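You operate a simulated robot arm through the tools that you are given. There is no shell and no other tool.

You run a simulated two-armed robot. Do the job below in one go: nothing can be reset, and whatever is moved stays where it is left.

Task
Lower the level probe until the probe meter shows 70 MM.
Fine: free the lock slide, switch on, set the axis knob to DOWN and jog. A probe driven into the bed breaks. Switch off and lock. Dry hands at the jog box; hands and goods clear of the rails while it runs: it pinches.

The check looks at the end state, three seconds after you hand in, the way a careful person would. Anything else that was tipped, shoved, dropped, spilled or broken makes it a failure.

Robot
Two 7-joint arms with fingered hands on one trunk that stands fixed in place. Base frame: the origin is at the foot of the trunk, x ahead of it, y to its left, z up. Units: mm, rad, N and s.
The left shoulder is at [44, 181, 1249], the right one opposite. With the tool pointing down near the work surface each hand reaches from about 360 to 800 mm from the base axis, measured 20 degrees to its own side. Payload 3.8 kg a hand.
The TCP of each hand is the grasp point between the finger pads, 30 mm short of the fingertips. In the tool frame z runs along the fingers and y along their closing line. The gripper opens to 104 mm; its body begins 35 mm behind the TCP. The gripper is a hand of 4 fingers: y runs from the thumb to the fingers, the wrist lies at [-17, -104, -178] in the tool frame.
Orientation is told as [roll, pitch, yaw] about the base's x, y, z axes, in that order, counted from this pose: with the fingers straight down and the wrist toward the robot, the tool's x, y and z point along [0, 1, 0], [1, 0, 0] and [0, 0, -1] of the base frame.

Tools
- The arms move only by the tool play_rows. It takes "left_plan", "right_plan" or both (then of equal length, played together; a hand with none holds still); each is a list of rows, each a list of 6 numbers: the shift along the tool's x, y, z in mm, then the turn, a rotation vector about the tool's x, y, z in rad. In form: [[x, y, z, ax, ay, az], ...]. A call has 1 to 20 rows; each row shifts and turns the commanded pose from where the row before left it, along the tool's axes as they then stand. Rows are played at 5 a second. More than 50 mm and 0.15 rad between two rows, and nothing of the call is played. A pose out of reach is approached as far as the arm can. The call stops where the force on the tool passes 40 N (or 10 N more than at its start, if that is more) or the arm is blocked; 0.2 s more then pass. In this call time passes only in rows, and 0.2 s behind the last. It gives the time, the measured TCP pose, the force on the tool (base axes), the opening and the grip force at its end, in the units of the frame above (readings bear some noise), with the torque about the TCP (base axes, N m) and any sound that the robot's microphone picked up, and new pictures: "show" is both (left out), scene, wrist or none (wrist: the cameras of the hands that moved).
- Cameras (640 x 400 px; columns grow to the right, rows downward): "scene" is now at [129.1, -49.3, 1437.2]; the picture's right is [-0.53, -0.85, 0.00], its down [-0.40, 0.25, -0.88] and it looks along [0.75, -0.46, -0.47] (base axes); focal length 265 px, centre (320, 200). "left" rides on the left gripper at [-66, -90, -125] in its tool frame; the picture's right is [-0.78, -0.30, 0.56], its down [0.57, -0.70, 0.42] and it looks along [0.26, 0.65, 0.71] (tool axes); focal length 275 px, centre (320, 200). "right" rides on the right gripper at [66, -90, -126] in its tool frame; the picture's right is [-0.78, 0.30, -0.56], its down [-0.57, -0.70, 0.42] and it looks along [-0.26, 0.65, 0.71] (tool axes); focal length 275 px, centre (320, 200). There is no depth. A picture from a camera that has moved, and an enlarged one, comes with that camera's place and axes in the base frame and with its lens. The place of the scene camera against the robot may be out by one fixed shift of up to 12 mm in any direction.
- raise_lower(by): moves the trunk up (or, below 0, down) by that many mm; the arms and the scene camera ride with it, the base frame stays. It gives what a move gives, with no picture.
- finger_targets(index, middle, ring, thumb_bend, thumb_turn, hand): sets how far each is bent, from 0 (flat) to 1 (curled in); at 0.3 the hand is open as for a grip, at 0.7 the pads meet at the TCP. One left out holds its place. A second passes; each finger stops where it meets its share of the squeeze, and holds until it gets a number again. It is the only way to open and close the hand. It gives what a move gives, with no picture; readings hold the bend of each and the force on the fingers (four entries, about 0 where the hand has none), thumb and palm. thumb_turn goes from beside the hand (0) to across from the fingers (1), as for a grip.
- turn_head(pan, tilt): turns the head with the scene camera to pan (to the left, within 1.501 rad either way) and tilt (down, from -0.506 to 1.204), counted from straight ahead of the robot (the tilt from the chest, where the trunk bows). It gives what a move gives, and a new picture of the scene camera.
- close_up(camera, box): a new picture of the part [left, top, right, bottom] of that camera's present view, enlarged. The clock stands still meanwhile.
- hand_in(): hands the job in; it is judged then, once.

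Nothing tells you positions but the pictures and the camera data. Unless the task says otherwise, let go and move clear before handing in.

The tools are called after "Call:" by a JSON object that holds its "name" and its "arguments". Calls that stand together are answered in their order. play_rows: Moves the arms, as the interface text tells. Its arguments: {"type":"object","properties":{"left_plan":{"type":"array"},"right_plan":{"type":"array"},"show":{"type":"string","enum":["both","scene","wrist","none"]}},"required":[]} The other tools are called the same way: raise_lower (by) moves the trunk up or down; finger_targets (index, middle, ring, thumb_bend, thumb_turn, hand) moves the fingers one by one; turn_head (pan, tilt) turns the head that bears the scene camera; close_up (camera, box) takes an enlarged picture of a part of a camera's view; hand_in () hands the job in.

At the start:

```text
clock: 0.0
left_tcp_pos: [496.2, -22.4, 1324.6]
left_orientation: [0.001, 0.002, 0.001]
left_force: [0.1, -0.3, -0.2]
left_moment: [-0.01, 0.01, -0.03]
left_grip_width: 103.4
left_grip_force: 0.1
left_shape: jaw
left_bend: [0.3, 0.3, 0.3, 0.3, 0.97]
left_finger forces: [0.0, 0.0, 0.1, 0.1, 0.0, 0.0]
right_tcp_pos: [363.1, -496.9, 1322.7]
right_orientation: [0.0, -0.001, 0.0]
right_force: [-0.8, -0.1, -0.2]
right_moment: [0.02, 0.01, 0.0]
right_grip_width: 103.7
right_grip_force: 0.0
right_shape: jaw
right_bend: [0.3, 0.3, 0.3, 0.3, 0.97]
right_finger forces: [0.0, 0.0, 0.1, 0.0, 0.0, 0.1]
trunk travel left (down, up): [-400.0, 356.0]
head pan, tilt (commanded): [-0.555, 0.49]
```

scene: 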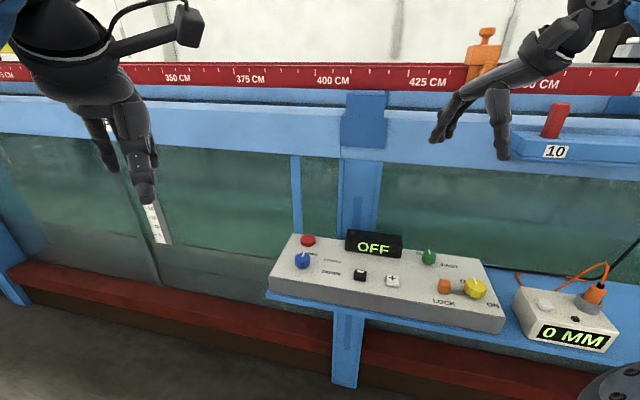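
right: 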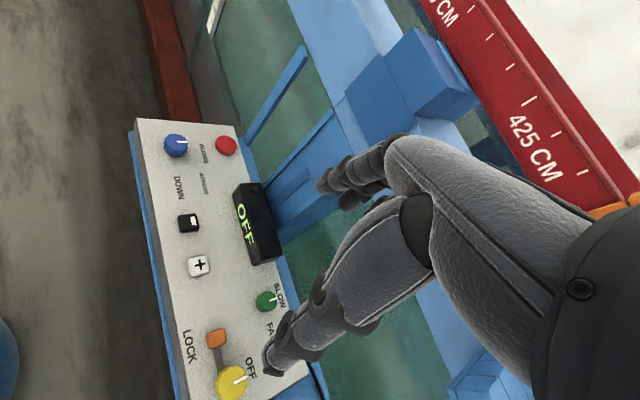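
left: 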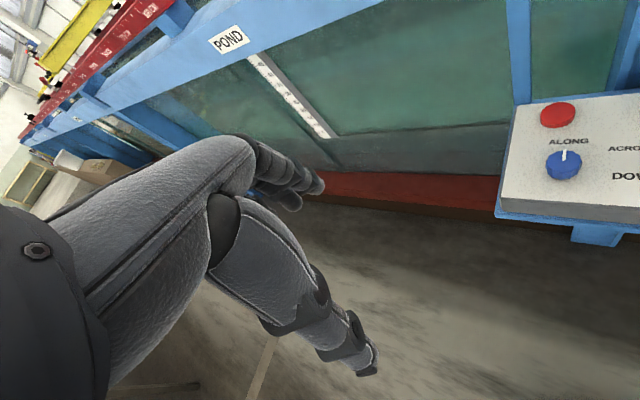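

I see a jog box on a shelf at the flume's side with a red button, blue axis knob, a black and a white "+" key, a green SLOW/FAST knob, an orange lock slide, a yellow OFF/ON knob, a display reading OFF, and a meter showing 0 MM at right. First I look closer at the box, the meter and the surroundings.

Call:
{"name": "close_up", "arguments": {"camera": "scene", "box": [260, 220, 520, 340]}}

Call:
{"name": "close_up", "arguments": {"camera": "right", "box": [120, 100, 340, 400]}}

Call:
{"name": "close_up", "arguments": {"camera": "scene", "box": [500, 240, 640, 400]}}

Call:
{"name": "close_up", "arguments": {"camera": "scene", "box": [400, 0, 640, 200]}}

```text
2.46 times, centred on (390, 280) of scene
camera zoom: at [129.1, -49.3, 1437.2], right [-0.53, -0.85, 0.0], down [-0.4, 0.25, -0.88], along [0.75, -0.46, -0.47], focal length 652 px, centre (148, 3)
```

zoom: 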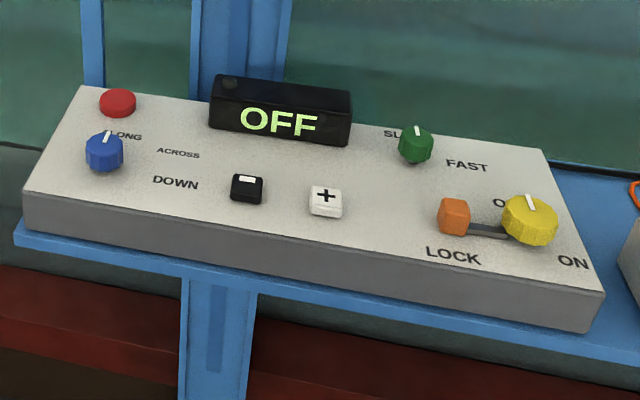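

```text
1.33 times, centred on (230, 250) of right
camera zoom: at [272.7, -431.1, 1450.6], right [0.3, -0.78, 0.56], down [-0.7, -0.57, -0.42], along [0.65, -0.26, -0.71], focal length 367 px, centre (440, 133)
```

zoom: 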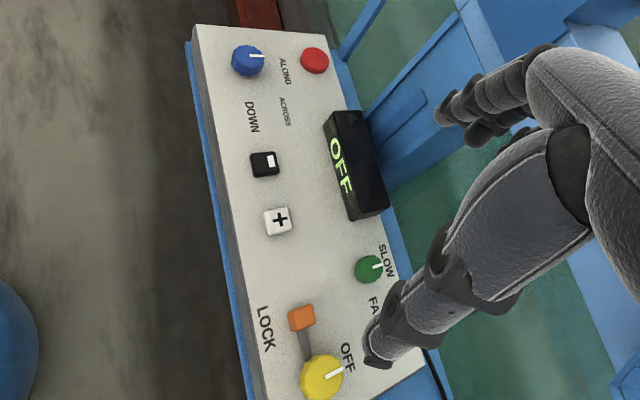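

```text
2.50 times, centred on (570, 320) of scene
camera zoom: at [129.1, -49.3, 1437.2], right [-0.53, -0.85, 0.0], down [-0.4, 0.25, -0.88], along [0.75, -0.46, -0.47], focal length 662 px, centre (-305, -100)
```

zoom: 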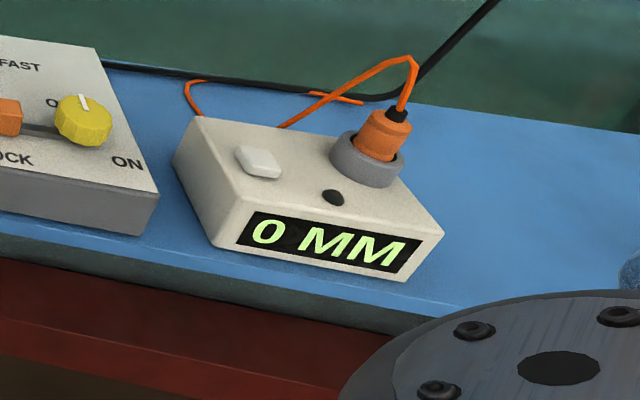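

```text
2.00 times, centred on (520, 100) of scene
camera zoom: at [129.1, -49.3, 1437.2], right [-0.53, -0.85, 0.0], down [-0.4, 0.25, -0.88], along [0.75, -0.46, -0.47], focal length 530 px, centre (-80, 400)
```

zoom: 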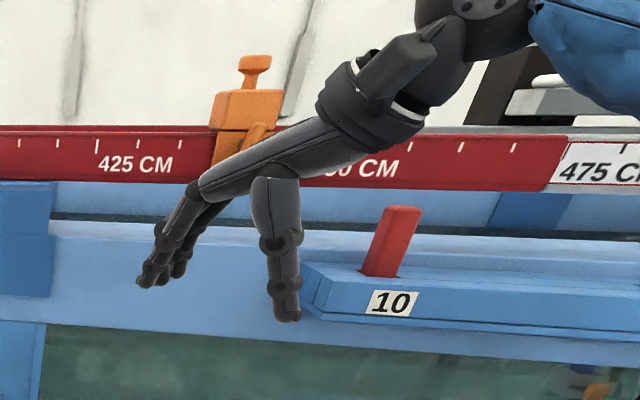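

The box controls are legible; the meter box has a white button and an orange plug. Next I look around with the head to find the probe, the rails, anything on the rails and anything wet.

Call:
{"name": "turn_head", "arguments": {"pan": 0.0, "tilt": 0.3}}

Call:
{"name": "turn_head", "arguments": {"pan": -1.1, "tilt": 0.4}}

Call:
{"name": "turn_head", "arguments": {"pan": -0.6, "tilt": 0.1}}

Call:
{"name": "turn_head", "arguments": {"pan": -0.7, "tilt": 0.8}}

```text
clock: 1.0
left_tcp_pos: [496.4, -22.6, 1322.9]
left_orientation: [0.001, 0.002, 0.0]
left_force: [0.3, -1.6, -0.2]
left_moment: [0.0, 0.01, -0.03]
left_grip_width: 103.7
left_grip_force: 0.1
left_shape: jaw
left_bend: [0.3, 0.3, 0.3, 0.3, 0.97]
left_finger forces: [0.0, 0.0, 0.1, 0.0, 0.0, 0.0]
right_tcp_pos: [363.5, -497.9, 1323.1]
right_orientation: [0.0, 0.001, 0.001]
right_force: [0.2, 0.1, 0.3]
right_moment: [0.0, 0.0, 0.0]
right_grip_width: 103.5
right_grip_force: 0.1
right_shape: jaw
right_bend: [0.3, 0.3, 0.3, 0.3, 0.97]
right_finger forces: [0.0, 0.0, 0.0, 0.0, 0.1, 0.1]
trunk travel left (down, up): [-400.0, 356.0]
head pan, tilt (commanded): [0.0, 0.3]
camera scene: at [145.0, -1.3, 1454.7], right [0.0, -1.0, 0.0], down [-0.3, 0.0, -0.96], along [0.96, 0.0, -0.3], focal length 265 px, centre (320, 200)
```

scene: 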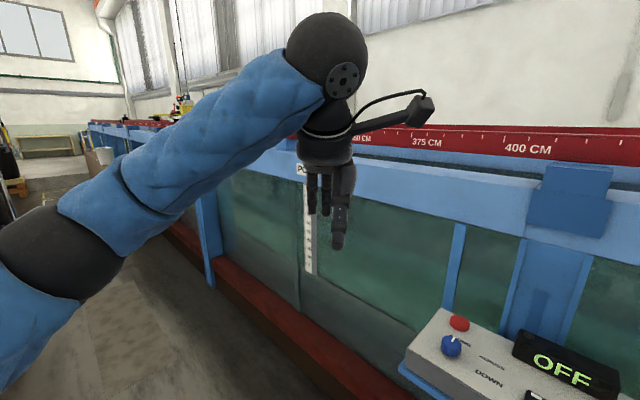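

```text
clock: 2.3
left_tcp_pos: [495.3, -22.7, 1323.6]
left_orientation: [0.0, 0.002, 0.002]
left_force: [-0.3, 0.3, 0.1]
left_moment: [-0.01, 0.02, 0.01]
left_grip_width: 103.7
left_grip_force: 0.0
left_shape: jaw
left_bend: [0.3, 0.3, 0.3, 0.3, 0.97]
left_finger forces: [0.0, 0.0, 0.1, 0.0, 0.0, 0.0]
right_tcp_pos: [363.8, -497.7, 1323.5]
right_orientation: [-0.001, 0.0, 0.001]
right_force: [0.4, 0.3, 0.7]
right_moment: [0.0, 0.02, 0.03]
right_grip_width: 103.7
right_grip_force: 0.1
right_shape: jaw
right_bend: [0.3, 0.3, 0.3, 0.3, 0.97]
right_finger forces: [0.0, 0.1, 0.0, 0.1, 0.0, 0.0]
trunk travel left (down, up): [-400.0, 356.0]
head pan, tilt (commanded): [-1.1, 0.4]
camera scene: at [93.8, -83.7, 1445.5], right [-0.89, -0.45, 0.0], down [-0.18, 0.35, -0.92], along [0.42, -0.82, -0.39], focal length 265 px, centre (320, 200)
```

scene: 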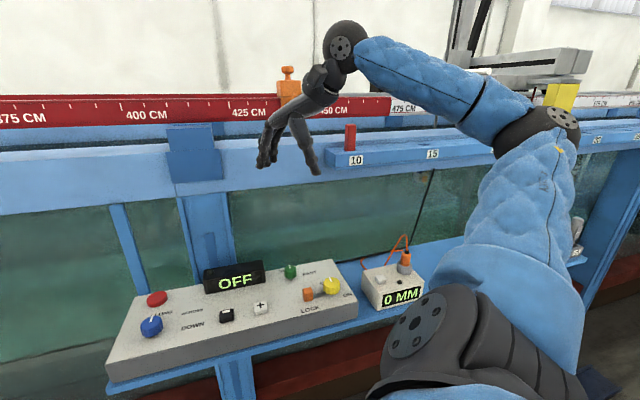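

```text
clock: 3.2
left_tcp_pos: [496.3, -22.8, 1324.3]
left_orientation: [0.001, 0.0, 0.002]
left_force: [0.3, -0.2, -0.3]
left_moment: [0.0, 0.0, 0.01]
left_grip_width: 103.9
left_grip_force: 0.0
left_shape: jaw
left_bend: [0.3, 0.3, 0.3, 0.3, 0.97]
left_finger forces: [0.0, 0.0, 0.0, 0.1, 0.1, 0.0]
right_tcp_pos: [363.3, -496.9, 1324.7]
right_orientation: [-0.002, 0.0, -0.001]
right_force: [-1.0, 0.3, -1.6]
right_moment: [0.01, -0.03, -0.03]
right_grip_width: 103.8
right_grip_force: 0.1
right_shape: jaw
right_bend: [0.3, 0.3, 0.3, 0.3, 0.97]
right_finger forces: [0.0, 0.0, 0.0, 0.1, 0.0, 0.0]
trunk travel left (down, up): [-400.0, 356.0]
head pan, tilt (commanded): [-0.6, 0.099]
camera scene: at [127.6, -53.3, 1473.4], right [-0.57, -0.82, 0.0], down [-0.08, 0.06, -0.99], along [0.82, -0.56, -0.1], focal length 265 px, centre (320, 200)
```

scene: 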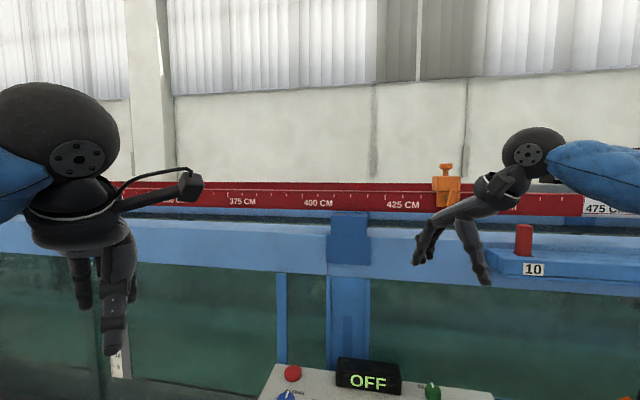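

```text
clock: 4.3
left_tcp_pos: [496.2, -23.7, 1323.0]
left_orientation: [-0.002, 0.001, 0.001]
left_force: [0.4, 0.3, 0.2]
left_moment: [-0.03, 0.01, 0.02]
left_grip_width: 103.7
left_grip_force: 0.0
left_shape: jaw
left_bend: [0.3, 0.3, 0.3, 0.3, 0.97]
left_finger forces: [0.0, 0.1, 0.0, 0.1, 0.0, 0.0]
right_tcp_pos: [362.9, -497.5, 1324.8]
right_orientation: [0.0, 0.0, 0.001]
right_force: [-0.5, -0.6, 0.1]
right_moment: [-0.01, 0.0, -0.01]
right_grip_width: 103.6
right_grip_force: 0.1
right_shape: jaw
right_bend: [0.3, 0.3, 0.3, 0.3, 0.97]
right_finger forces: [0.0, 0.0, 0.0, 0.0, 0.0, 0.0]
trunk travel left (down, up): [-400.0, 356.0]
head pan, tilt (commanded): [-0.7, 0.799]
camera scene: at [113.4, -53.2, 1410.5], right [-0.64, -0.77, 0.0], down [-0.55, 0.46, -0.7], along [0.53, -0.45, -0.72], focal length 265 px, centre (320, 200)
```

scene: 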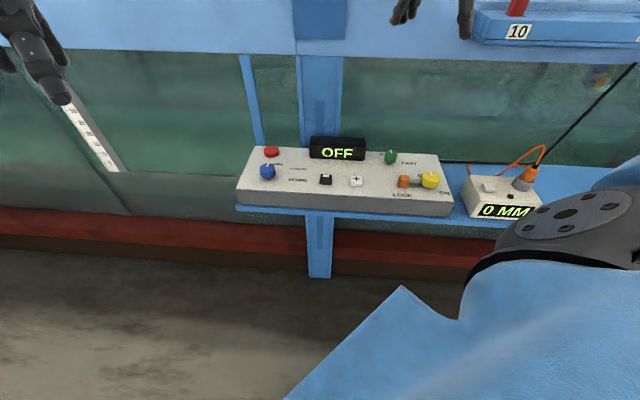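

The carriage appears to be to the right, past the right arm, and there is a blue scale bar with a red peg. I zoom in on these.

Call:
{"name": "turn_head", "arguments": {"pan": -1.3, "tilt": 0.2}}

Call:
{"name": "turn_head", "arguments": {"pan": -1.5, "tilt": 0.6}}

```text
clock: 5.3
left_tcp_pos: [496.3, -22.2, 1323.1]
left_orientation: [0.0, 0.001, 0.002]
left_force: [-0.6, 1.3, -0.3]
left_moment: [0.0, 0.01, 0.0]
left_grip_width: 103.6
left_grip_force: 0.1
left_shape: jaw
left_bend: [0.3, 0.3, 0.3, 0.3, 0.97]
left_finger forces: [0.0, 0.0, 0.0, 0.0, 0.0, 0.0]
right_tcp_pos: [363.5, -497.6, 1323.9]
right_orientation: [0.001, 0.0, -0.001]
right_force: [-0.2, 0.1, -0.5]
right_moment: [0.0, -0.04, 0.01]
right_grip_width: 103.8
right_grip_force: 0.1
right_shape: jaw
right_bend: [0.3, 0.3, 0.3, 0.3, 0.97]
right_finger forces: [0.1, 0.0, 0.0, 0.0, 0.1, 0.1]
trunk travel left (down, up): [-400.0, 356.0]
head pan, tilt (commanded): [-1.3, 0.201]
camera scene: at [76.7, -91.0, 1464.0], right [-0.96, -0.27, 0.0], down [-0.05, 0.19, -0.98], along [0.26, -0.94, -0.2], focal length 265 px, centre (320, 200)
```

scene: 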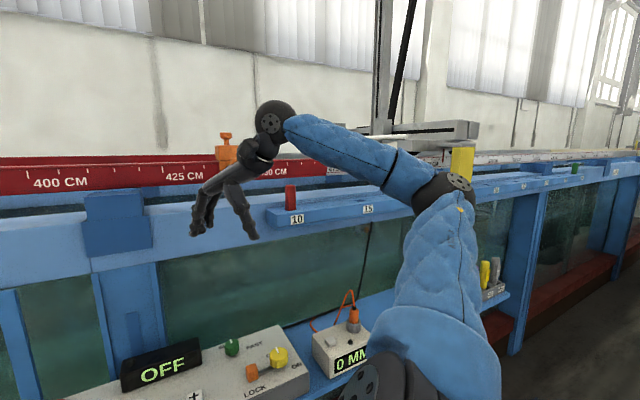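

```text
clock: 6.2
left_tcp_pos: [496.2, -22.0, 1323.6]
left_orientation: [0.0, 0.001, 0.002]
left_force: [0.0, 1.3, 0.0]
left_moment: [-0.02, -0.05, 0.02]
left_grip_width: 103.6
left_grip_force: 0.1
left_shape: jaw
left_bend: [0.3, 0.3, 0.3, 0.3, 0.97]
left_finger forces: [0.0, 0.1, 0.0, 0.0, 0.1, 0.1]
right_tcp_pos: [363.7, -498.0, 1324.2]
right_orientation: [0.001, 0.002, -0.001]
right_force: [0.5, -1.0, 0.9]
right_moment: [0.02, 0.0, 0.03]
right_grip_width: 103.7
right_grip_force: 0.1
right_shape: jaw
right_bend: [0.3, 0.3, 0.3, 0.3, 0.97]
right_finger forces: [0.0, 0.1, 0.0, 0.1, 0.1, 0.0]
trunk travel left (down, up): [-400.0, 356.0]
head pan, tilt (commanded): [-1.499, 0.6]
camera scene: at [58.0, -89.4, 1427.4], right [-1.0, -0.07, 0.0], down [-0.04, 0.56, -0.83], along [0.06, -0.82, -0.56], focal length 265 px, centre (320, 200)
```

scene: 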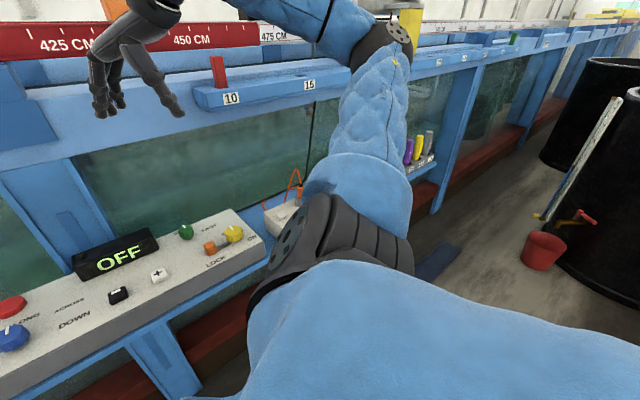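

I look again toward the carriage with zoom, to see the probe, the axis drives, and any goods on the rails.

Call:
{"name": "turn_head", "arguments": {"pan": -1.25, "tilt": 0.1}}

Call:
{"name": "close_up", "arguments": {"camera": "scene", "box": [340, 0, 640, 240]}}

Call:
{"name": "close_up", "arguments": {"camera": "scene", "box": [120, 100, 400, 280]}}

```text
clock: 7.1
left_tcp_pos: [496.3, -22.7, 1322.8]
left_orientation: [0.001, 0.001, 0.0]
left_force: [0.2, 0.4, 0.4]
left_moment: [-0.01, 0.0, -0.02]
left_grip_width: 103.9
left_grip_force: 0.1
left_shape: jaw
left_bend: [0.3, 0.3, 0.3, 0.3, 0.97]
left_finger forces: [0.1, 0.1, 0.1, 0.0, 0.1, 0.0]
right_tcp_pos: [364.1, -496.8, 1322.4]
right_orientation: [0.001, -0.001, -0.001]
right_force: [-0.3, 1.0, 0.2]
right_moment: [-0.01, -0.02, 0.01]
right_grip_width: 103.7
right_grip_force: 0.1
right_shape: jaw
right_bend: [0.3, 0.3, 0.3, 0.3, 0.97]
right_finger forces: [0.0, 0.0, 0.0, 0.1, 0.1, 0.1]
trunk travel left (down, up): [-400.0, 356.0]
head pan, tilt (commanded): [-1.25, 0.099]
camera scene: at [80.7, -88.6, 1473.4], right [-0.95, -0.32, 0.0], down [-0.03, 0.1, -0.99], along [0.31, -0.94, -0.1], focal length 265 px, centre (320, 200)
```

scene: 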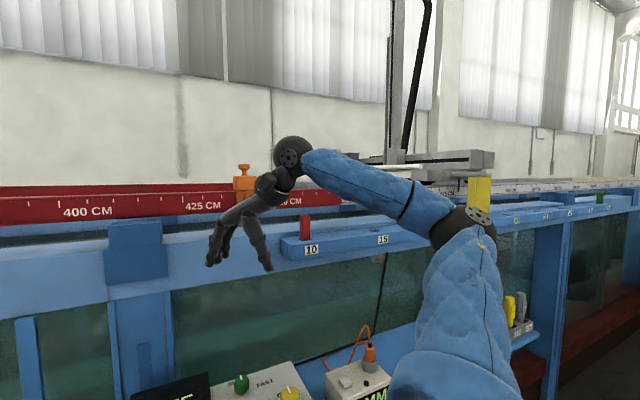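

```text
1.67 times, centred on (490, 120) of scene
camera zoom: at [80.7, -88.6, 1473.4], right [-0.95, -0.32, 0.0], down [-0.03, 0.1, -0.99], along [0.31, -0.94, -0.1], focal length 442 px, centre (37, 333)
```

zoom: 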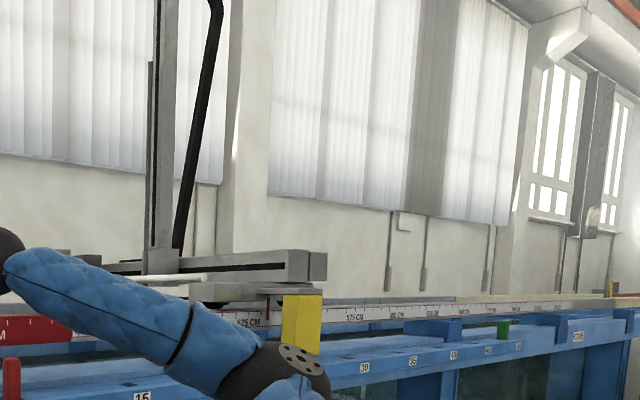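

```text
2.22 times, centred on (260, 190) of scene
camera zoom: at [80.7, -88.6, 1473.4], right [-0.95, -0.32, 0.0], down [-0.03, 0.1, -0.99], along [0.31, -0.94, -0.1], focal length 589 px, centre (453, 222)
```

zoom: 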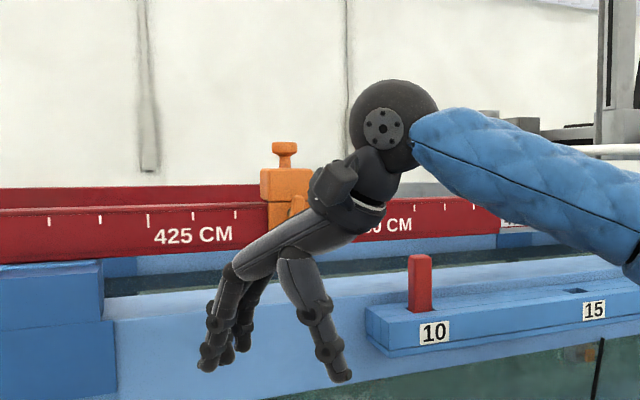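

The flume runs across my view at about pan −0.57, with its top beam roughly at hand height and the carriage near 475–525 cm to the right. I'll aim the head back at the box and compare both cameras on landmarks to work out how far off things are.

Call:
{"name": "turn_head", "arguments": {"pan": -0.65, "tilt": 0.45}}

Call:
{"name": "close_up", "arguments": {"camera": "scene", "box": [220, 60, 420, 185]}}

Call:
{"name": "close_up", "arguments": {"camera": "right", "box": [300, 0, 500, 125]}}

Call:
{"name": "close_up", "arguments": {"camera": "right", "box": [130, 275, 290, 400]}}

Call:
{"name": "close_up", "arguments": {"camera": "right", "box": [120, 100, 280, 200]}}

```text
clock: 8.1
left_tcp_pos: [495.6, -21.6, 1323.3]
left_orientation: [-0.001, 0.002, 0.002]
left_force: [-0.6, -0.4, -0.1]
left_moment: [-0.02, 0.02, 0.01]
left_grip_width: 103.6
left_grip_force: 0.1
left_shape: jaw
left_bend: [0.3, 0.3, 0.3, 0.3, 0.97]
left_finger forces: [0.0, 0.0, 0.1, 0.0, 0.0, 0.1]
right_tcp_pos: [363.8, -497.2, 1324.2]
right_orientation: [0.0, 0.001, 0.0]
right_force: [0.5, 0.8, 0.0]
right_moment: [0.02, 0.0, 0.03]
right_grip_width: 103.6
right_grip_force: 0.0
right_shape: jaw
right_bend: [0.3, 0.3, 0.3, 0.3, 0.97]
right_finger forces: [0.0, 0.0, 0.0, 0.1, 0.0, 0.0]
trunk travel left (down, up): [-400.0, 356.0]
head pan, tilt (commanded): [-0.649, 0.45]
camera scene: at [124.8, -56.9, 1440.9], right [-0.61, -0.8, 0.0], down [-0.35, 0.26, -0.9], along [0.72, -0.54, -0.43], focal length 265 px, centre (320, 200)
```

scene: 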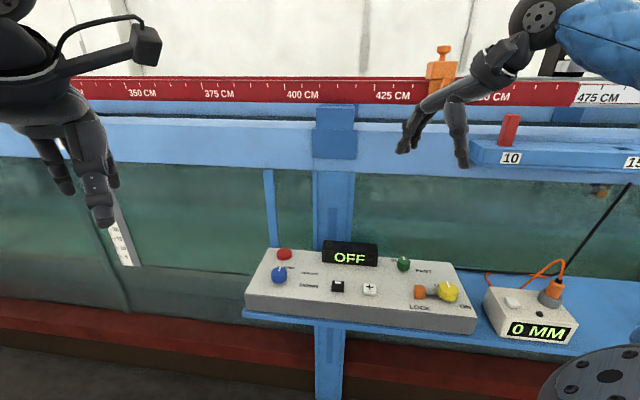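

```text
3.20 times, centred on (320, 122) of scene
camera zoom: at [124.8, -56.9, 1440.9], right [-0.61, -0.8, 0.0], down [-0.35, 0.26, -0.9], along [0.72, -0.54, -0.43], focal length 848 px, centre (320, 448)
```

zoom: 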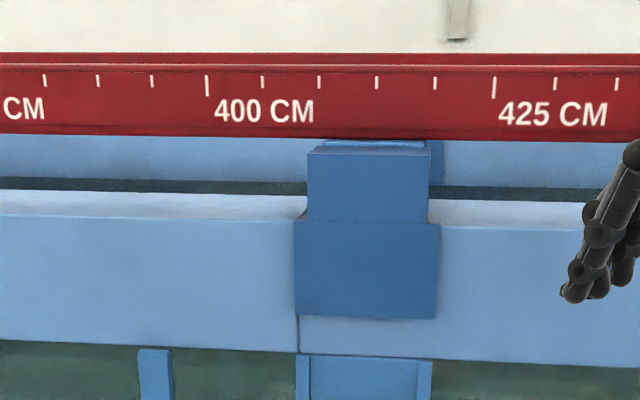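

```text
3.20 times, centred on (400, 62) of right
camera zoom: at [272.7, -431.1, 1450.6], right [0.3, -0.78, 0.56], down [-0.7, -0.57, -0.42], along [0.65, -0.26, -0.71], focal length 881 px, centre (64, 640)
```

zoom: 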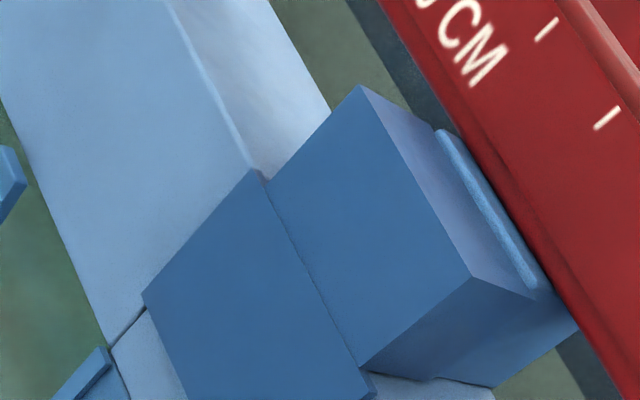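

```text
3.20 times, centred on (210, 338) of right
camera zoom: at [272.7, -431.1, 1450.6], right [0.3, -0.78, 0.56], down [-0.7, -0.57, -0.42], along [0.65, -0.26, -0.71], focal length 881 px, centre (672, -240)
```

zoom: 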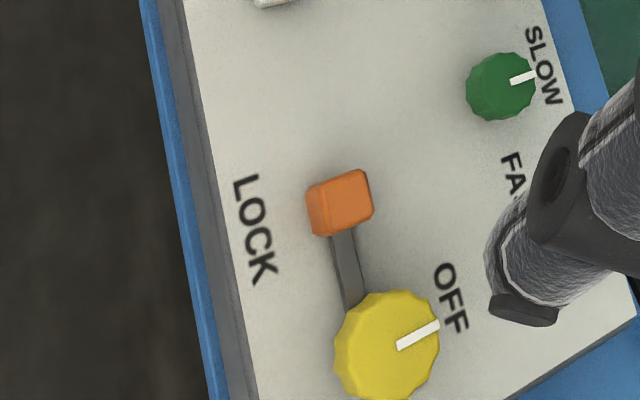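

```text
4.00 times, centred on (200, 150) of right
camera zoom: at [272.7, -431.1, 1450.6], right [0.3, -0.78, 0.56], down [-0.7, -0.57, -0.42], along [0.65, -0.26, -0.71], focal length 1101 px, centre (800, 400)
```

zoom: 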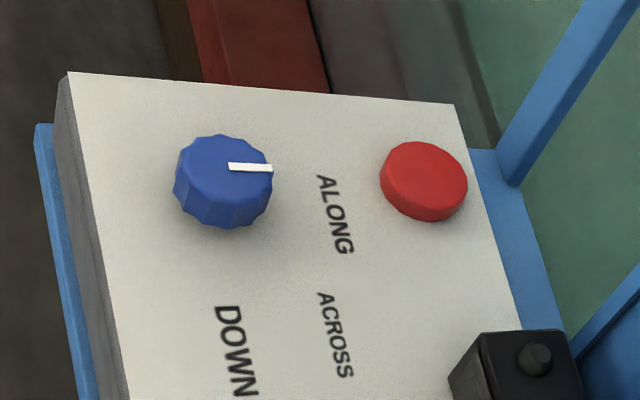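

Combining the two cameras, the box is turned about −45°: the knob row (blue, black key, + key, orange slide, yellow) lies roughly along a line about 634 mm out, knob tops near z≈970, and the flume beam is about 840 mm out. I turn the right hand to match the box and lower it part way for a better view of the slide and switch.

Call:
{"name": "play_rows", "arguments": {"right_plan": [[0, 0, 0, 0, 0, 0.131], [0, 0, 0, 0, 0, 0.131], [0, 0, 0, 0, 0, 0.131], [0, 0, 0, 0, 0, 0.131], [0, 0, 0, 0, 0, 0.131], [0, 0, 0, 0, 0, 0.13], [-7, -2, 35, 0, 0, 0], [-7, -2, 35, 0, 0, 0], [-7, -2, 35, 0, 0, 0], [-7, -2, 35, 0, 0, 0], [-7, -2, 35, 0, 0, 0]], "show": "both"}}

```text
clock: 10.5
left_tcp_pos: [497.2, -22.6, 1323.3]
left_orientation: [-0.001, 0.002, 0.002]
left_force: [-0.4, -0.3, 0.2]
left_moment: [0.01, -0.02, -0.03]
left_grip_width: 103.6
left_grip_force: 0.1
left_shape: jaw
left_bend: [0.3, 0.3, 0.3, 0.3, 0.97]
left_finger forces: [0.1, 0.1, 0.0, 0.1, 0.0, 0.0]
right_tcp_pos: [332.1, -515.5, 1145.5]
right_orientation: [0.001, -0.001, -0.784]
right_force: [-0.3, -0.7, 0.4]
right_moment: [0.01, 0.0, 0.01]
right_grip_width: 103.8
right_grip_force: 0.1
right_shape: jaw
right_bend: [0.3, 0.3, 0.3, 0.3, 0.97]
right_finger forces: [0.0, 0.1, 0.0, 0.1, 0.1, 0.0]
trunk travel left (down, up): [-400.0, 356.0]
head pan, tilt (commanded): [-0.649, 0.45]
camera scene: at [125.0, -57.1, 1440.8], right [-0.6, -0.8, 0.0], down [-0.35, 0.26, -0.9], along [0.72, -0.54, -0.44], focal length 265 px, centre (320, 200)
camera right: at [314.4, -404.5, 1272.3], right [-0.34, -0.76, 0.56], down [-0.9, 0.09, -0.42], along [0.27, -0.64, -0.71], focal length 275 px, centre (320, 200)
```

scene: 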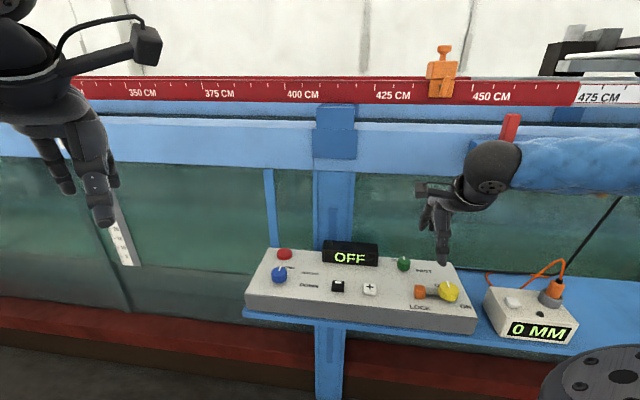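
right: 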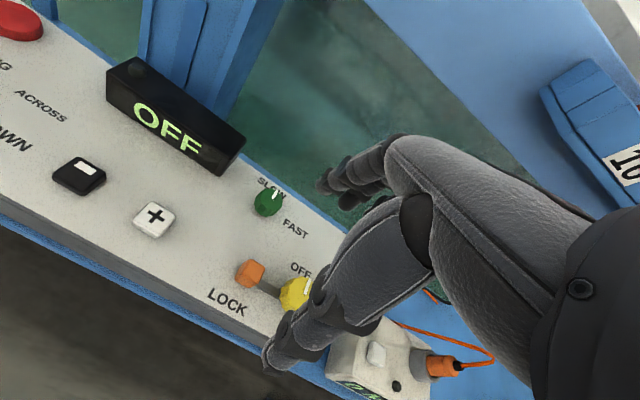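

The hand is now aligned with the box and about 170 mm above it. I zoom in on the slide and the yellow switch, and on the rest of the panel.

Call:
{"name": "close_up", "arguments": {"camera": "right", "box": [200, 240, 340, 330]}}

Call:
{"name": "close_up", "arguments": {"camera": "right", "box": [0, 40, 260, 250]}}

Call:
{"name": "close_up", "arguments": {"camera": "scene", "box": [230, 230, 490, 345]}}

```text
4.44 times, centred on (270, 285) of right
camera zoom: at [314.4, -404.5, 1272.3], right [-0.34, -0.76, 0.56], down [-0.9, 0.09, -0.42], along [0.27, -0.64, -0.71], focal length 1224 px, centre (542, -178)
```

zoom: 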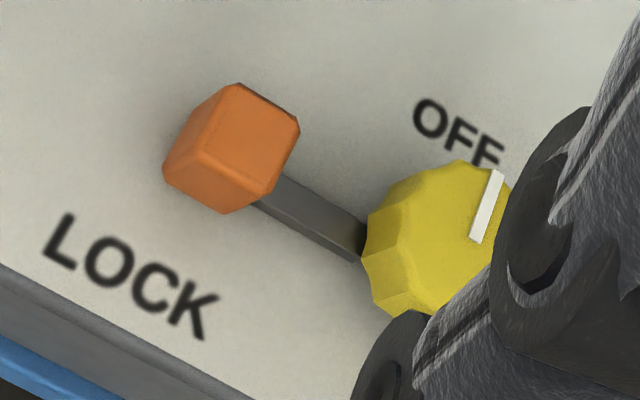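

```text
1.90 times, centred on (130, 145) of right
camera zoom: at [314.4, -404.5, 1272.3], right [-0.34, -0.76, 0.56], down [-0.9, 0.09, -0.42], along [0.27, -0.64, -0.71], focal length 524 px, centre (682, 305)
```

zoom: 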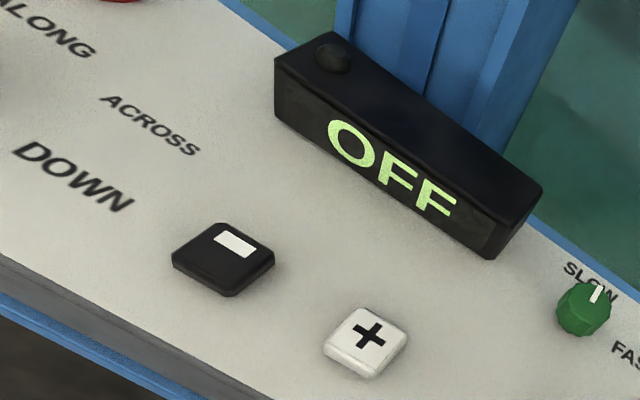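

```text
2.46 times, centred on (360, 288) of scene
camera zoom: at [125.0, -57.1, 1440.8], right [-0.6, -0.8, 0.0], down [-0.35, 0.26, -0.9], along [0.72, -0.54, -0.44], focal length 652 px, centre (222, -15)
```

zoom: 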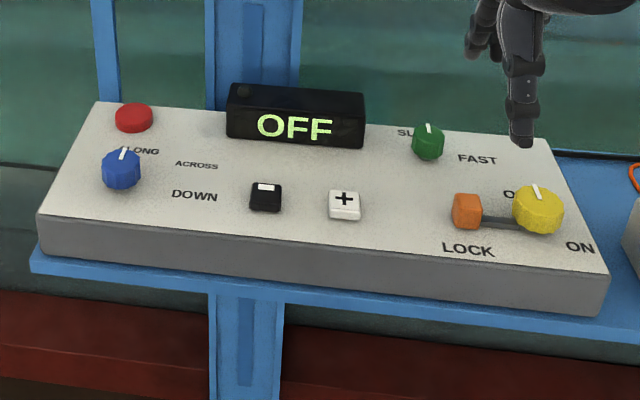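

The grey strip between the orange slide and the yellow knob could be a raised bolt or a slot, so I zoom in more.

Call:
{"name": "close_up", "arguments": {"camera": "right", "box": [230, 250, 300, 310]}}

Call:
{"name": "close_up", "arguments": {"camera": "scene", "box": [405, 275, 475, 320]}}

```text
6.67 times, centred on (265, 280) of right
camera zoom: at [314.4, -404.5, 1272.3], right [-0.34, -0.76, 0.56], down [-0.9, 0.09, -0.42], along [0.27, -0.64, -0.71], focal length 1835 px, centre (687, -333)
```

zoom: 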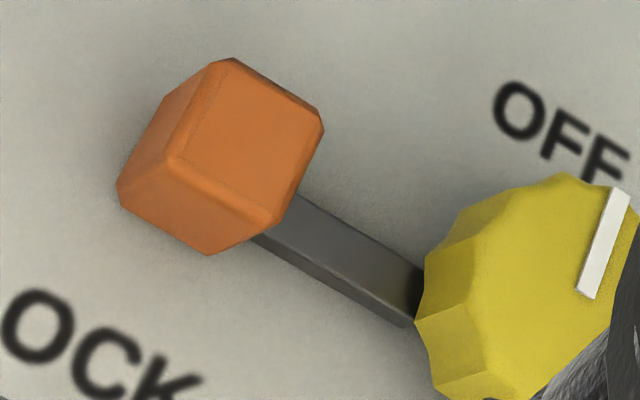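

```text
8.89 times, centred on (440, 298) of scene
camera zoom: at [125.0, -57.1, 1440.8], right [-0.6, -0.8, 0.0], down [-0.35, 0.26, -0.9], along [0.72, -0.54, -0.44], focal length 2355 px, centre (-747, -667)
```

zoom: 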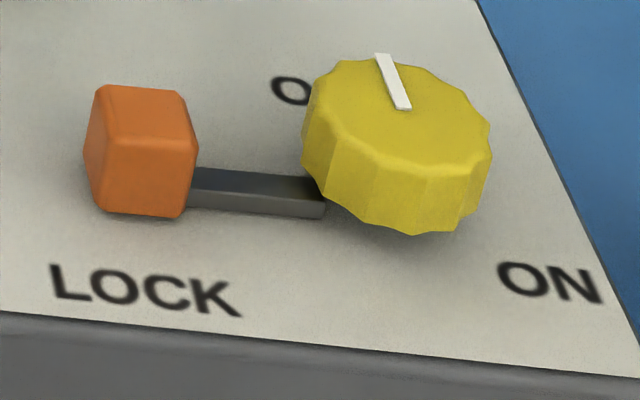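

The grey strip is a raised bolt running from the orange slide into the yellow switch's skirt, so the slide frees by moving left (away from the switch). I check the hand's finger layout before using it.

Call:
{"name": "close_up", "arguments": {"camera": "scene", "box": [400, 110, 560, 290]}}

Call:
{"name": "finger_targets", "arguments": {"hand": "right", "index": 0.55, "middle": 0.55, "ring": 0.55, "thumb_bend": 0.55}}

Call:
{"name": "close_up", "arguments": {"camera": "right", "box": [160, 80, 560, 400]}}

Call:
{"name": "close_up", "arguments": {"camera": "scene", "box": [400, 110, 560, 290]}}

```text
2.22 times, centred on (480, 200) of scene
camera zoom: at [125.0, -57.1, 1440.8], right [-0.6, -0.8, 0.0], down [-0.35, 0.26, -0.9], along [0.72, -0.54, -0.44], focal length 589 px, centre (-36, 200)
```

zoom: 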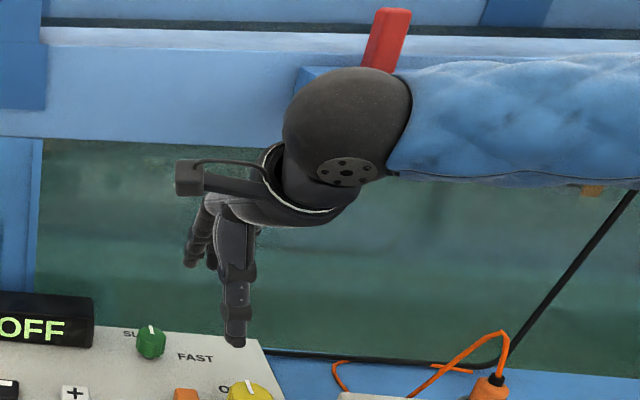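

```text
clock: 11.5
left_tcp_pos: [495.9, -23.1, 1324.3]
left_orientation: [0.001, 0.001, 0.002]
left_force: [0.1, -0.9, 0.2]
left_moment: [0.02, -0.01, 0.01]
left_grip_width: 103.8
left_grip_force: 0.1
left_shape: jaw
left_bend: [0.3, 0.3, 0.3, 0.3, 0.97]
left_finger forces: [0.0, 0.1, 0.1, 0.0, 0.1, 0.0]
right_tcp_pos: [332.3, -515.9, 1146.4]
right_orientation: [-0.002, 0.0, -0.786]
right_force: [0.9, 0.0, 0.5]
right_moment: [-0.05, 0.04, 0.01]
right_grip_width: 41.3
right_grip_force: 0.3
right_shape: fingers
right_bend: [0.55, 0.55, 0.55, 0.55, 0.97]
right_finger forces: [0.0, 0.1, 0.1, 0.0, 0.0, 0.0]
trunk travel left (down, up): [-400.0, 356.0]
head pan, tilt (commanded): [-0.649, 0.45]
```

```text
1.25 times, centred on (360, 240) of right
camera zoom: at [314.4, -404.4, 1272.7], right [-0.34, -0.76, 0.56], down [-0.9, 0.09, -0.42], along [0.27, -0.65, -0.71], focal length 344 px, centre (270, 150)
```

zoom: 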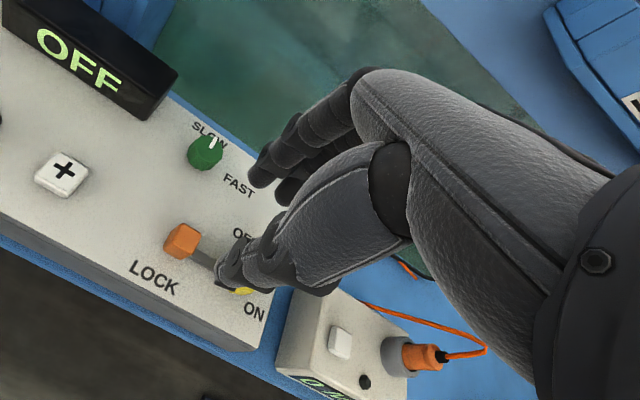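

```text
2.22 times, centred on (480, 200) of scene
camera zoom: at [124.8, -56.8, 1440.8], right [-0.6, -0.8, 0.0], down [-0.35, 0.26, -0.9], along [0.72, -0.54, -0.44], focal length 589 px, centre (-36, 200)
```

zoom: 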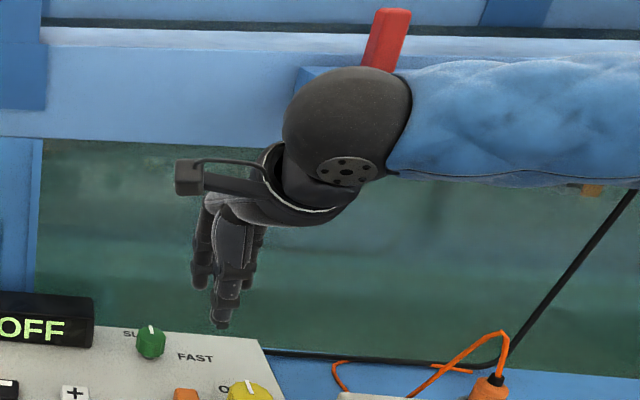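

At 0.55 the grip is 41 mm wide, so the orange block (about 28 mm) needs about 0.6. I open a little and move above the orange slide, stopping with fingertips above knob height.

Call:
{"name": "finger_targets", "arguments": {"hand": "right", "index": 0.44, "middle": 0.44, "ring": 0.44, "thumb_bend": 0.44}}

Call:
{"name": "play_rows", "arguments": {"right_plan": [[0, 6, 22, 0, 0, 0], [0, 6, 22, 0, 0, 0], [-1, 6, 22, 0, 0, 0], [-1, 6, 22, 0, 0, 0], [-1, 6, 22, 0, 0, 0]], "show": "both"}}

```text
clock: 12.5
left_tcp_pos: [496.5, -22.6, 1324.2]
left_orientation: [-0.001, 0.002, 0.002]
left_force: [0.3, 0.6, -0.4]
left_moment: [-0.01, -0.03, -0.02]
left_grip_width: 103.5
left_grip_force: 0.0
left_shape: jaw
left_bend: [0.3, 0.3, 0.3, 0.3, 0.97]
left_finger forces: [0.1, 0.1, 0.0, 0.1, 0.0, 0.1]
right_tcp_pos: [333.5, -515.0, 1146.1]
right_orientation: [-0.001, 0.0, -0.786]
right_force: [0.2, 0.4, 0.5]
right_moment: [0.03, -0.03, 0.0]
right_grip_width: 68.6
right_grip_force: 0.1
right_shape: fingers
right_bend: [0.44, 0.44, 0.44, 0.44, 0.97]
right_finger forces: [0.0, 0.0, 0.0, 0.1, 0.1, 0.1]
trunk travel left (down, up): [-400.0, 356.0]
head pan, tilt (commanded): [-0.649, 0.45]
```

```text
clock: 13.7
left_tcp_pos: [495.9, -22.9, 1323.3]
left_orientation: [0.0, 0.002, 0.002]
left_force: [-1.1, 1.4, 0.0]
left_moment: [0.01, -0.01, 0.01]
left_grip_width: 103.6
left_grip_force: 0.1
left_shape: jaw
left_bend: [0.3, 0.3, 0.3, 0.3, 0.97]
left_finger forces: [0.0, 0.0, 0.1, 0.0, 0.1, 0.0]
right_tcp_pos: [351.9, -538.4, 1038.9]
right_orientation: [0.0, 0.0, -0.787]
right_force: [-0.1, -0.5, 0.1]
right_moment: [0.0, -0.03, 0.02]
right_grip_width: 69.0
right_grip_force: 0.1
right_shape: fingers
right_bend: [0.44, 0.44, 0.44, 0.44, 0.97]
right_finger forces: [0.1, 0.0, 0.0, 0.0, 0.0, 0.0]
trunk travel left (down, up): [-400.0, 356.0]
head pan, tilt (commanded): [-0.649, 0.45]
camera scene: at [125.2, -57.2, 1440.8], right [-0.6, -0.8, 0.0], down [-0.35, 0.26, -0.9], along [0.72, -0.54, -0.44], focal length 265 px, centre (320, 200)
camera right: at [334.6, -428.4, 1166.0], right [-0.34, -0.76, 0.56], down [-0.9, 0.09, -0.42], along [0.27, -0.65, -0.71], focal length 275 px, centre (320, 200)
```

scene: 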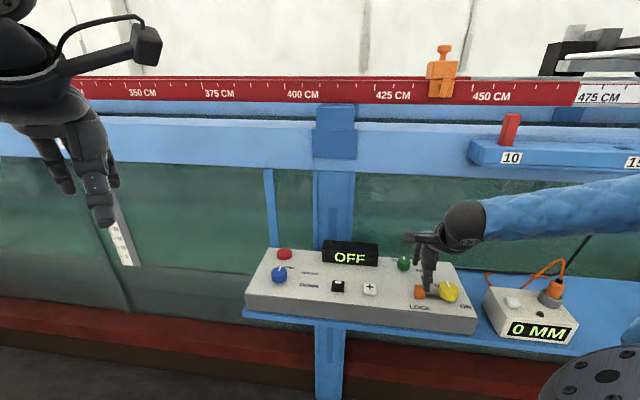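
right: 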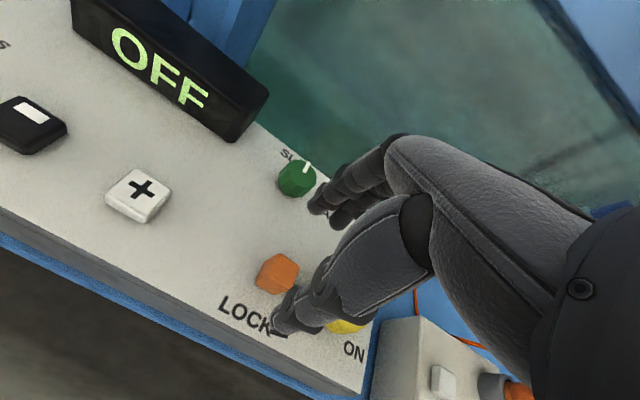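

The hand hovers above the slide with the fingertips around z≈1009. I zoom in to check alignment before descending.

Call:
{"name": "close_up", "arguments": {"camera": "right", "box": [200, 140, 400, 365]}}

Call:
{"name": "close_up", "arguments": {"camera": "scene", "box": [380, 190, 500, 330]}}

```text
1.78 times, centred on (300, 252) of right
camera zoom: at [334.6, -428.4, 1166.0], right [-0.34, -0.76, 0.56], down [-0.9, 0.09, -0.42], along [0.27, -0.65, -0.71], focal length 489 px, centre (356, 107)
```

zoom: 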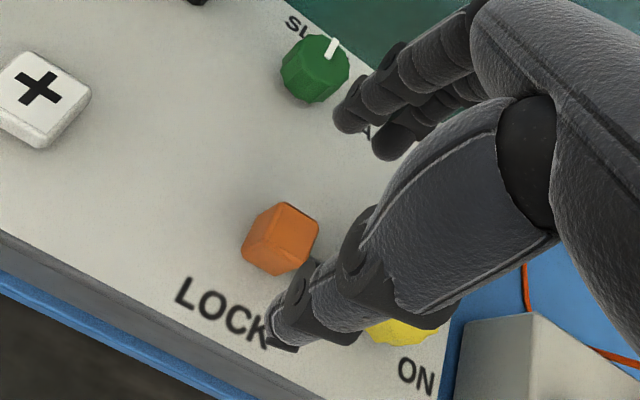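

```text
2.86 times, centred on (440, 260) of scene
camera zoom: at [125.2, -57.2, 1440.8], right [-0.6, -0.8, 0.0], down [-0.35, 0.26, -0.9], along [0.72, -0.54, -0.44], focal length 757 px, centre (-23, 29)
```

zoom: 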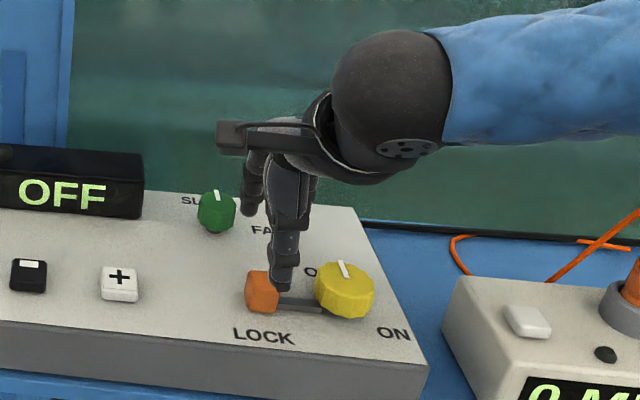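

Alignment over the orange slide looks good; thumb and fingers straddle it front and back. I descend about 46 mm in small steps.

Call:
{"name": "play_rows", "arguments": {"right_plan": [[0, 0, 12, 0, 0, 0], [0, 0, 12, 0, 0, 0], [0, 0, 12, 0, 0, 0], [0, 0, 10, 0, 0, 0]], "show": "both"}}

Call:
{"name": "close_up", "arguments": {"camera": "right", "box": [200, 140, 400, 365]}}

Call:
{"name": "close_up", "arguments": {"camera": "scene", "box": [380, 200, 500, 340]}}

```text
clock: 14.7
left_tcp_pos: [495.2, -22.2, 1323.0]
left_orientation: [0.001, 0.001, 0.001]
left_force: [0.2, 0.1, 0.3]
left_moment: [-0.01, 0.02, 0.0]
left_grip_width: 103.7
left_grip_force: 0.2
left_shape: jaw
left_bend: [0.3, 0.3, 0.3, 0.3, 0.97]
left_finger forces: [0.0, 0.1, 0.0, 0.0, 0.0, 0.1]
right_tcp_pos: [351.2, -538.0, 992.8]
right_orientation: [0.0, 0.0, -0.784]
right_force: [-0.8, 0.1, -0.2]
right_moment: [0.0, 0.02, -0.01]
right_grip_width: 68.8
right_grip_force: 0.0
right_shape: fingers
right_bend: [0.44, 0.44, 0.44, 0.44, 0.97]
right_finger forces: [0.0, 0.1, 0.1, 0.0, 0.0, 0.0]
trunk travel left (down, up): [-400.0, 356.0]
head pan, tilt (commanded): [-0.649, 0.45]
camera scene: at [125.0, -56.9, 1440.8], right [-0.6, -0.8, 0.0], down [-0.35, 0.26, -0.9], along [0.72, -0.54, -0.44], focal length 265 px, centre (320, 200)
camera right: at [333.4, -427.5, 1120.5], right [-0.34, -0.76, 0.56], down [-0.9, 0.09, -0.42], along [0.27, -0.65, -0.71], focal length 275 px, centre (320, 200)
```

scene: 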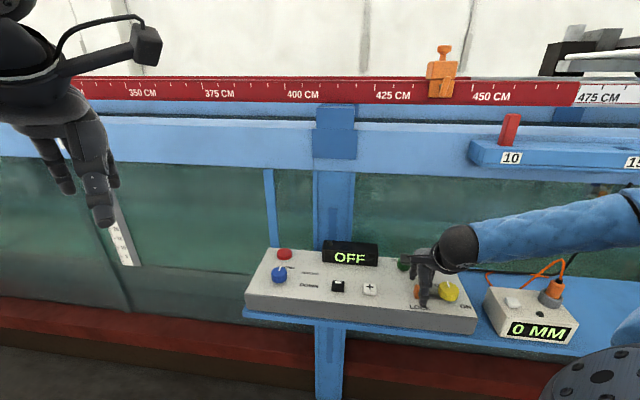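
right: 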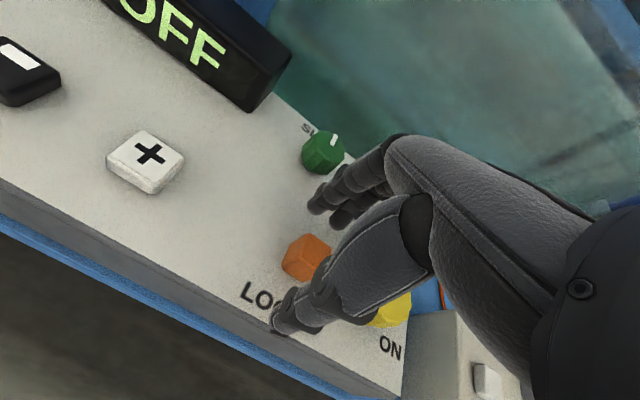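

```text
1.78 times, centred on (300, 252) of right
camera zoom: at [333.4, -427.5, 1120.5], right [-0.34, -0.76, 0.56], down [-0.9, 0.09, -0.42], along [0.27, -0.65, -0.71], focal length 489 px, centre (356, 107)
```

zoom: 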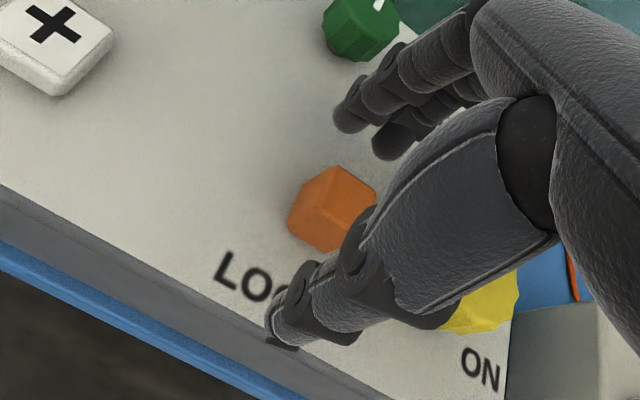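

```text
2.86 times, centred on (440, 270) of scene
camera zoom: at [125.0, -56.9, 1440.8], right [-0.6, -0.8, 0.0], down [-0.35, 0.26, -0.9], along [0.72, -0.54, -0.44], focal length 757 px, centre (-23, 0)
```

zoom: 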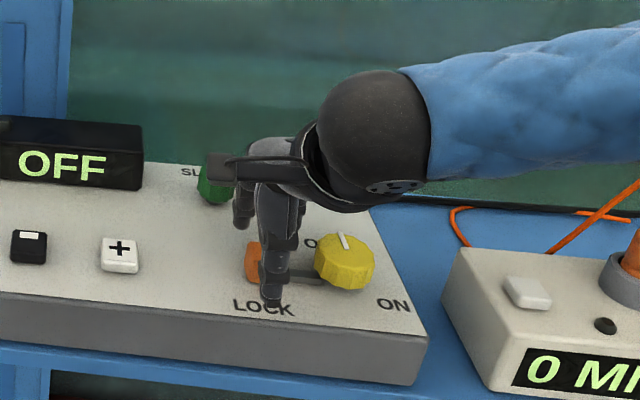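

Thumb is in front of the block and fingers behind it. I close thumb, index and middle gently on the slide.

Call:
{"name": "finger_targets", "arguments": {"hand": "right", "index": 0.6, "middle": 0.6, "thumb_bend": 0.6}}

Call:
{"name": "close_up", "arguments": {"camera": "right", "box": [200, 140, 400, 365]}}

Call:
{"name": "close_up", "arguments": {"camera": "scene", "box": [380, 200, 500, 340]}}

```text
clock: 15.7
left_tcp_pos: [497.4, -22.0, 1323.5]
left_orientation: [0.0, 0.002, 0.002]
left_force: [0.5, 0.1, 0.4]
left_moment: [0.01, 0.02, 0.03]
left_grip_width: 104.0
left_grip_force: 0.0
left_shape: jaw
left_bend: [0.3, 0.3, 0.3, 0.3, 0.97]
left_finger forces: [0.0, 0.0, 0.0, 0.0, 0.1, 0.0]
right_tcp_pos: [351.8, -539.0, 993.1]
right_orientation: [0.002, -0.001, -0.784]
right_force: [3.9, -1.9, 0.0]
right_moment: [-0.1, -0.06, 0.0]
right_grip_width: 31.5
right_grip_force: 2.6
right_shape: fingers
right_bend: [0.58, 0.58, 0.44, 0.6, 0.97]
right_finger forces: [2.1, 2.3, 0.0, 0.0, 0.0, 0.1]
trunk travel left (down, up): [-400.0, 356.0]
head pan, tilt (commanded): [-0.649, 0.45]
```

```text
1.78 times, centred on (300, 252) of right
camera zoom: at [333.8, -427.9, 1120.6], right [-0.34, -0.76, 0.56], down [-0.9, 0.09, -0.42], along [0.27, -0.65, -0.71], focal length 489 px, centre (356, 107)
```

zoom: 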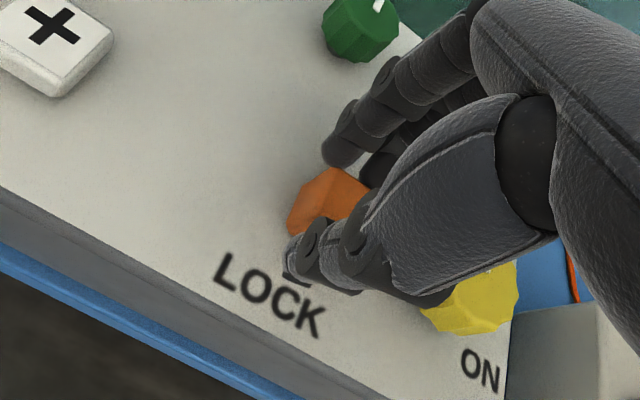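

```text
2.86 times, centred on (440, 270) of scene
camera zoom: at [125.4, -57.3, 1440.8], right [-0.6, -0.8, 0.0], down [-0.35, 0.26, -0.9], along [0.72, -0.54, -0.44], focal length 757 px, centre (-23, 0)
```

zoom: 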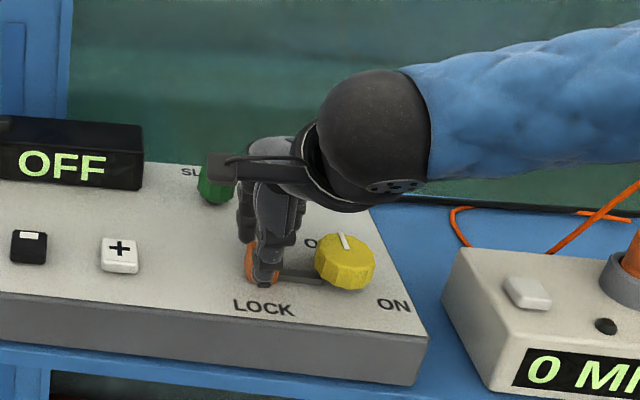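

Index and middle touch the slide's back; the thumb isn't quite there yet, so I close it more.

Call:
{"name": "finger_targets", "arguments": {"hand": "right", "thumb_bend": 0.66}}

```text
clock: 16.7
left_tcp_pos: [497.4, -24.0, 1321.7]
left_orientation: [0.0, 0.003, 0.001]
left_force: [0.1, -0.5, 0.3]
left_moment: [-0.02, 0.01, 0.01]
left_grip_width: 103.6
left_grip_force: 0.0
left_shape: jaw
left_bend: [0.3, 0.3, 0.3, 0.3, 0.97]
left_finger forces: [0.0, 0.0, 0.1, 0.0, 0.0, 0.1]
right_tcp_pos: [351.9, -538.7, 992.8]
right_orientation: [-0.001, -0.001, -0.785]
right_force: [4.4, -2.9, 0.3]
right_moment: [-0.09, -0.09, -0.03]
right_grip_width: 23.6
right_grip_force: 2.3
right_shape: fingers
right_bend: [0.58, 0.58, 0.44, 0.66, 0.97]
right_finger forces: [2.4, 2.5, 0.1, 0.1, 0.1, 0.0]
trunk travel left (down, up): [-400.0, 356.0]
head pan, tilt (commanded): [-0.649, 0.45]
```

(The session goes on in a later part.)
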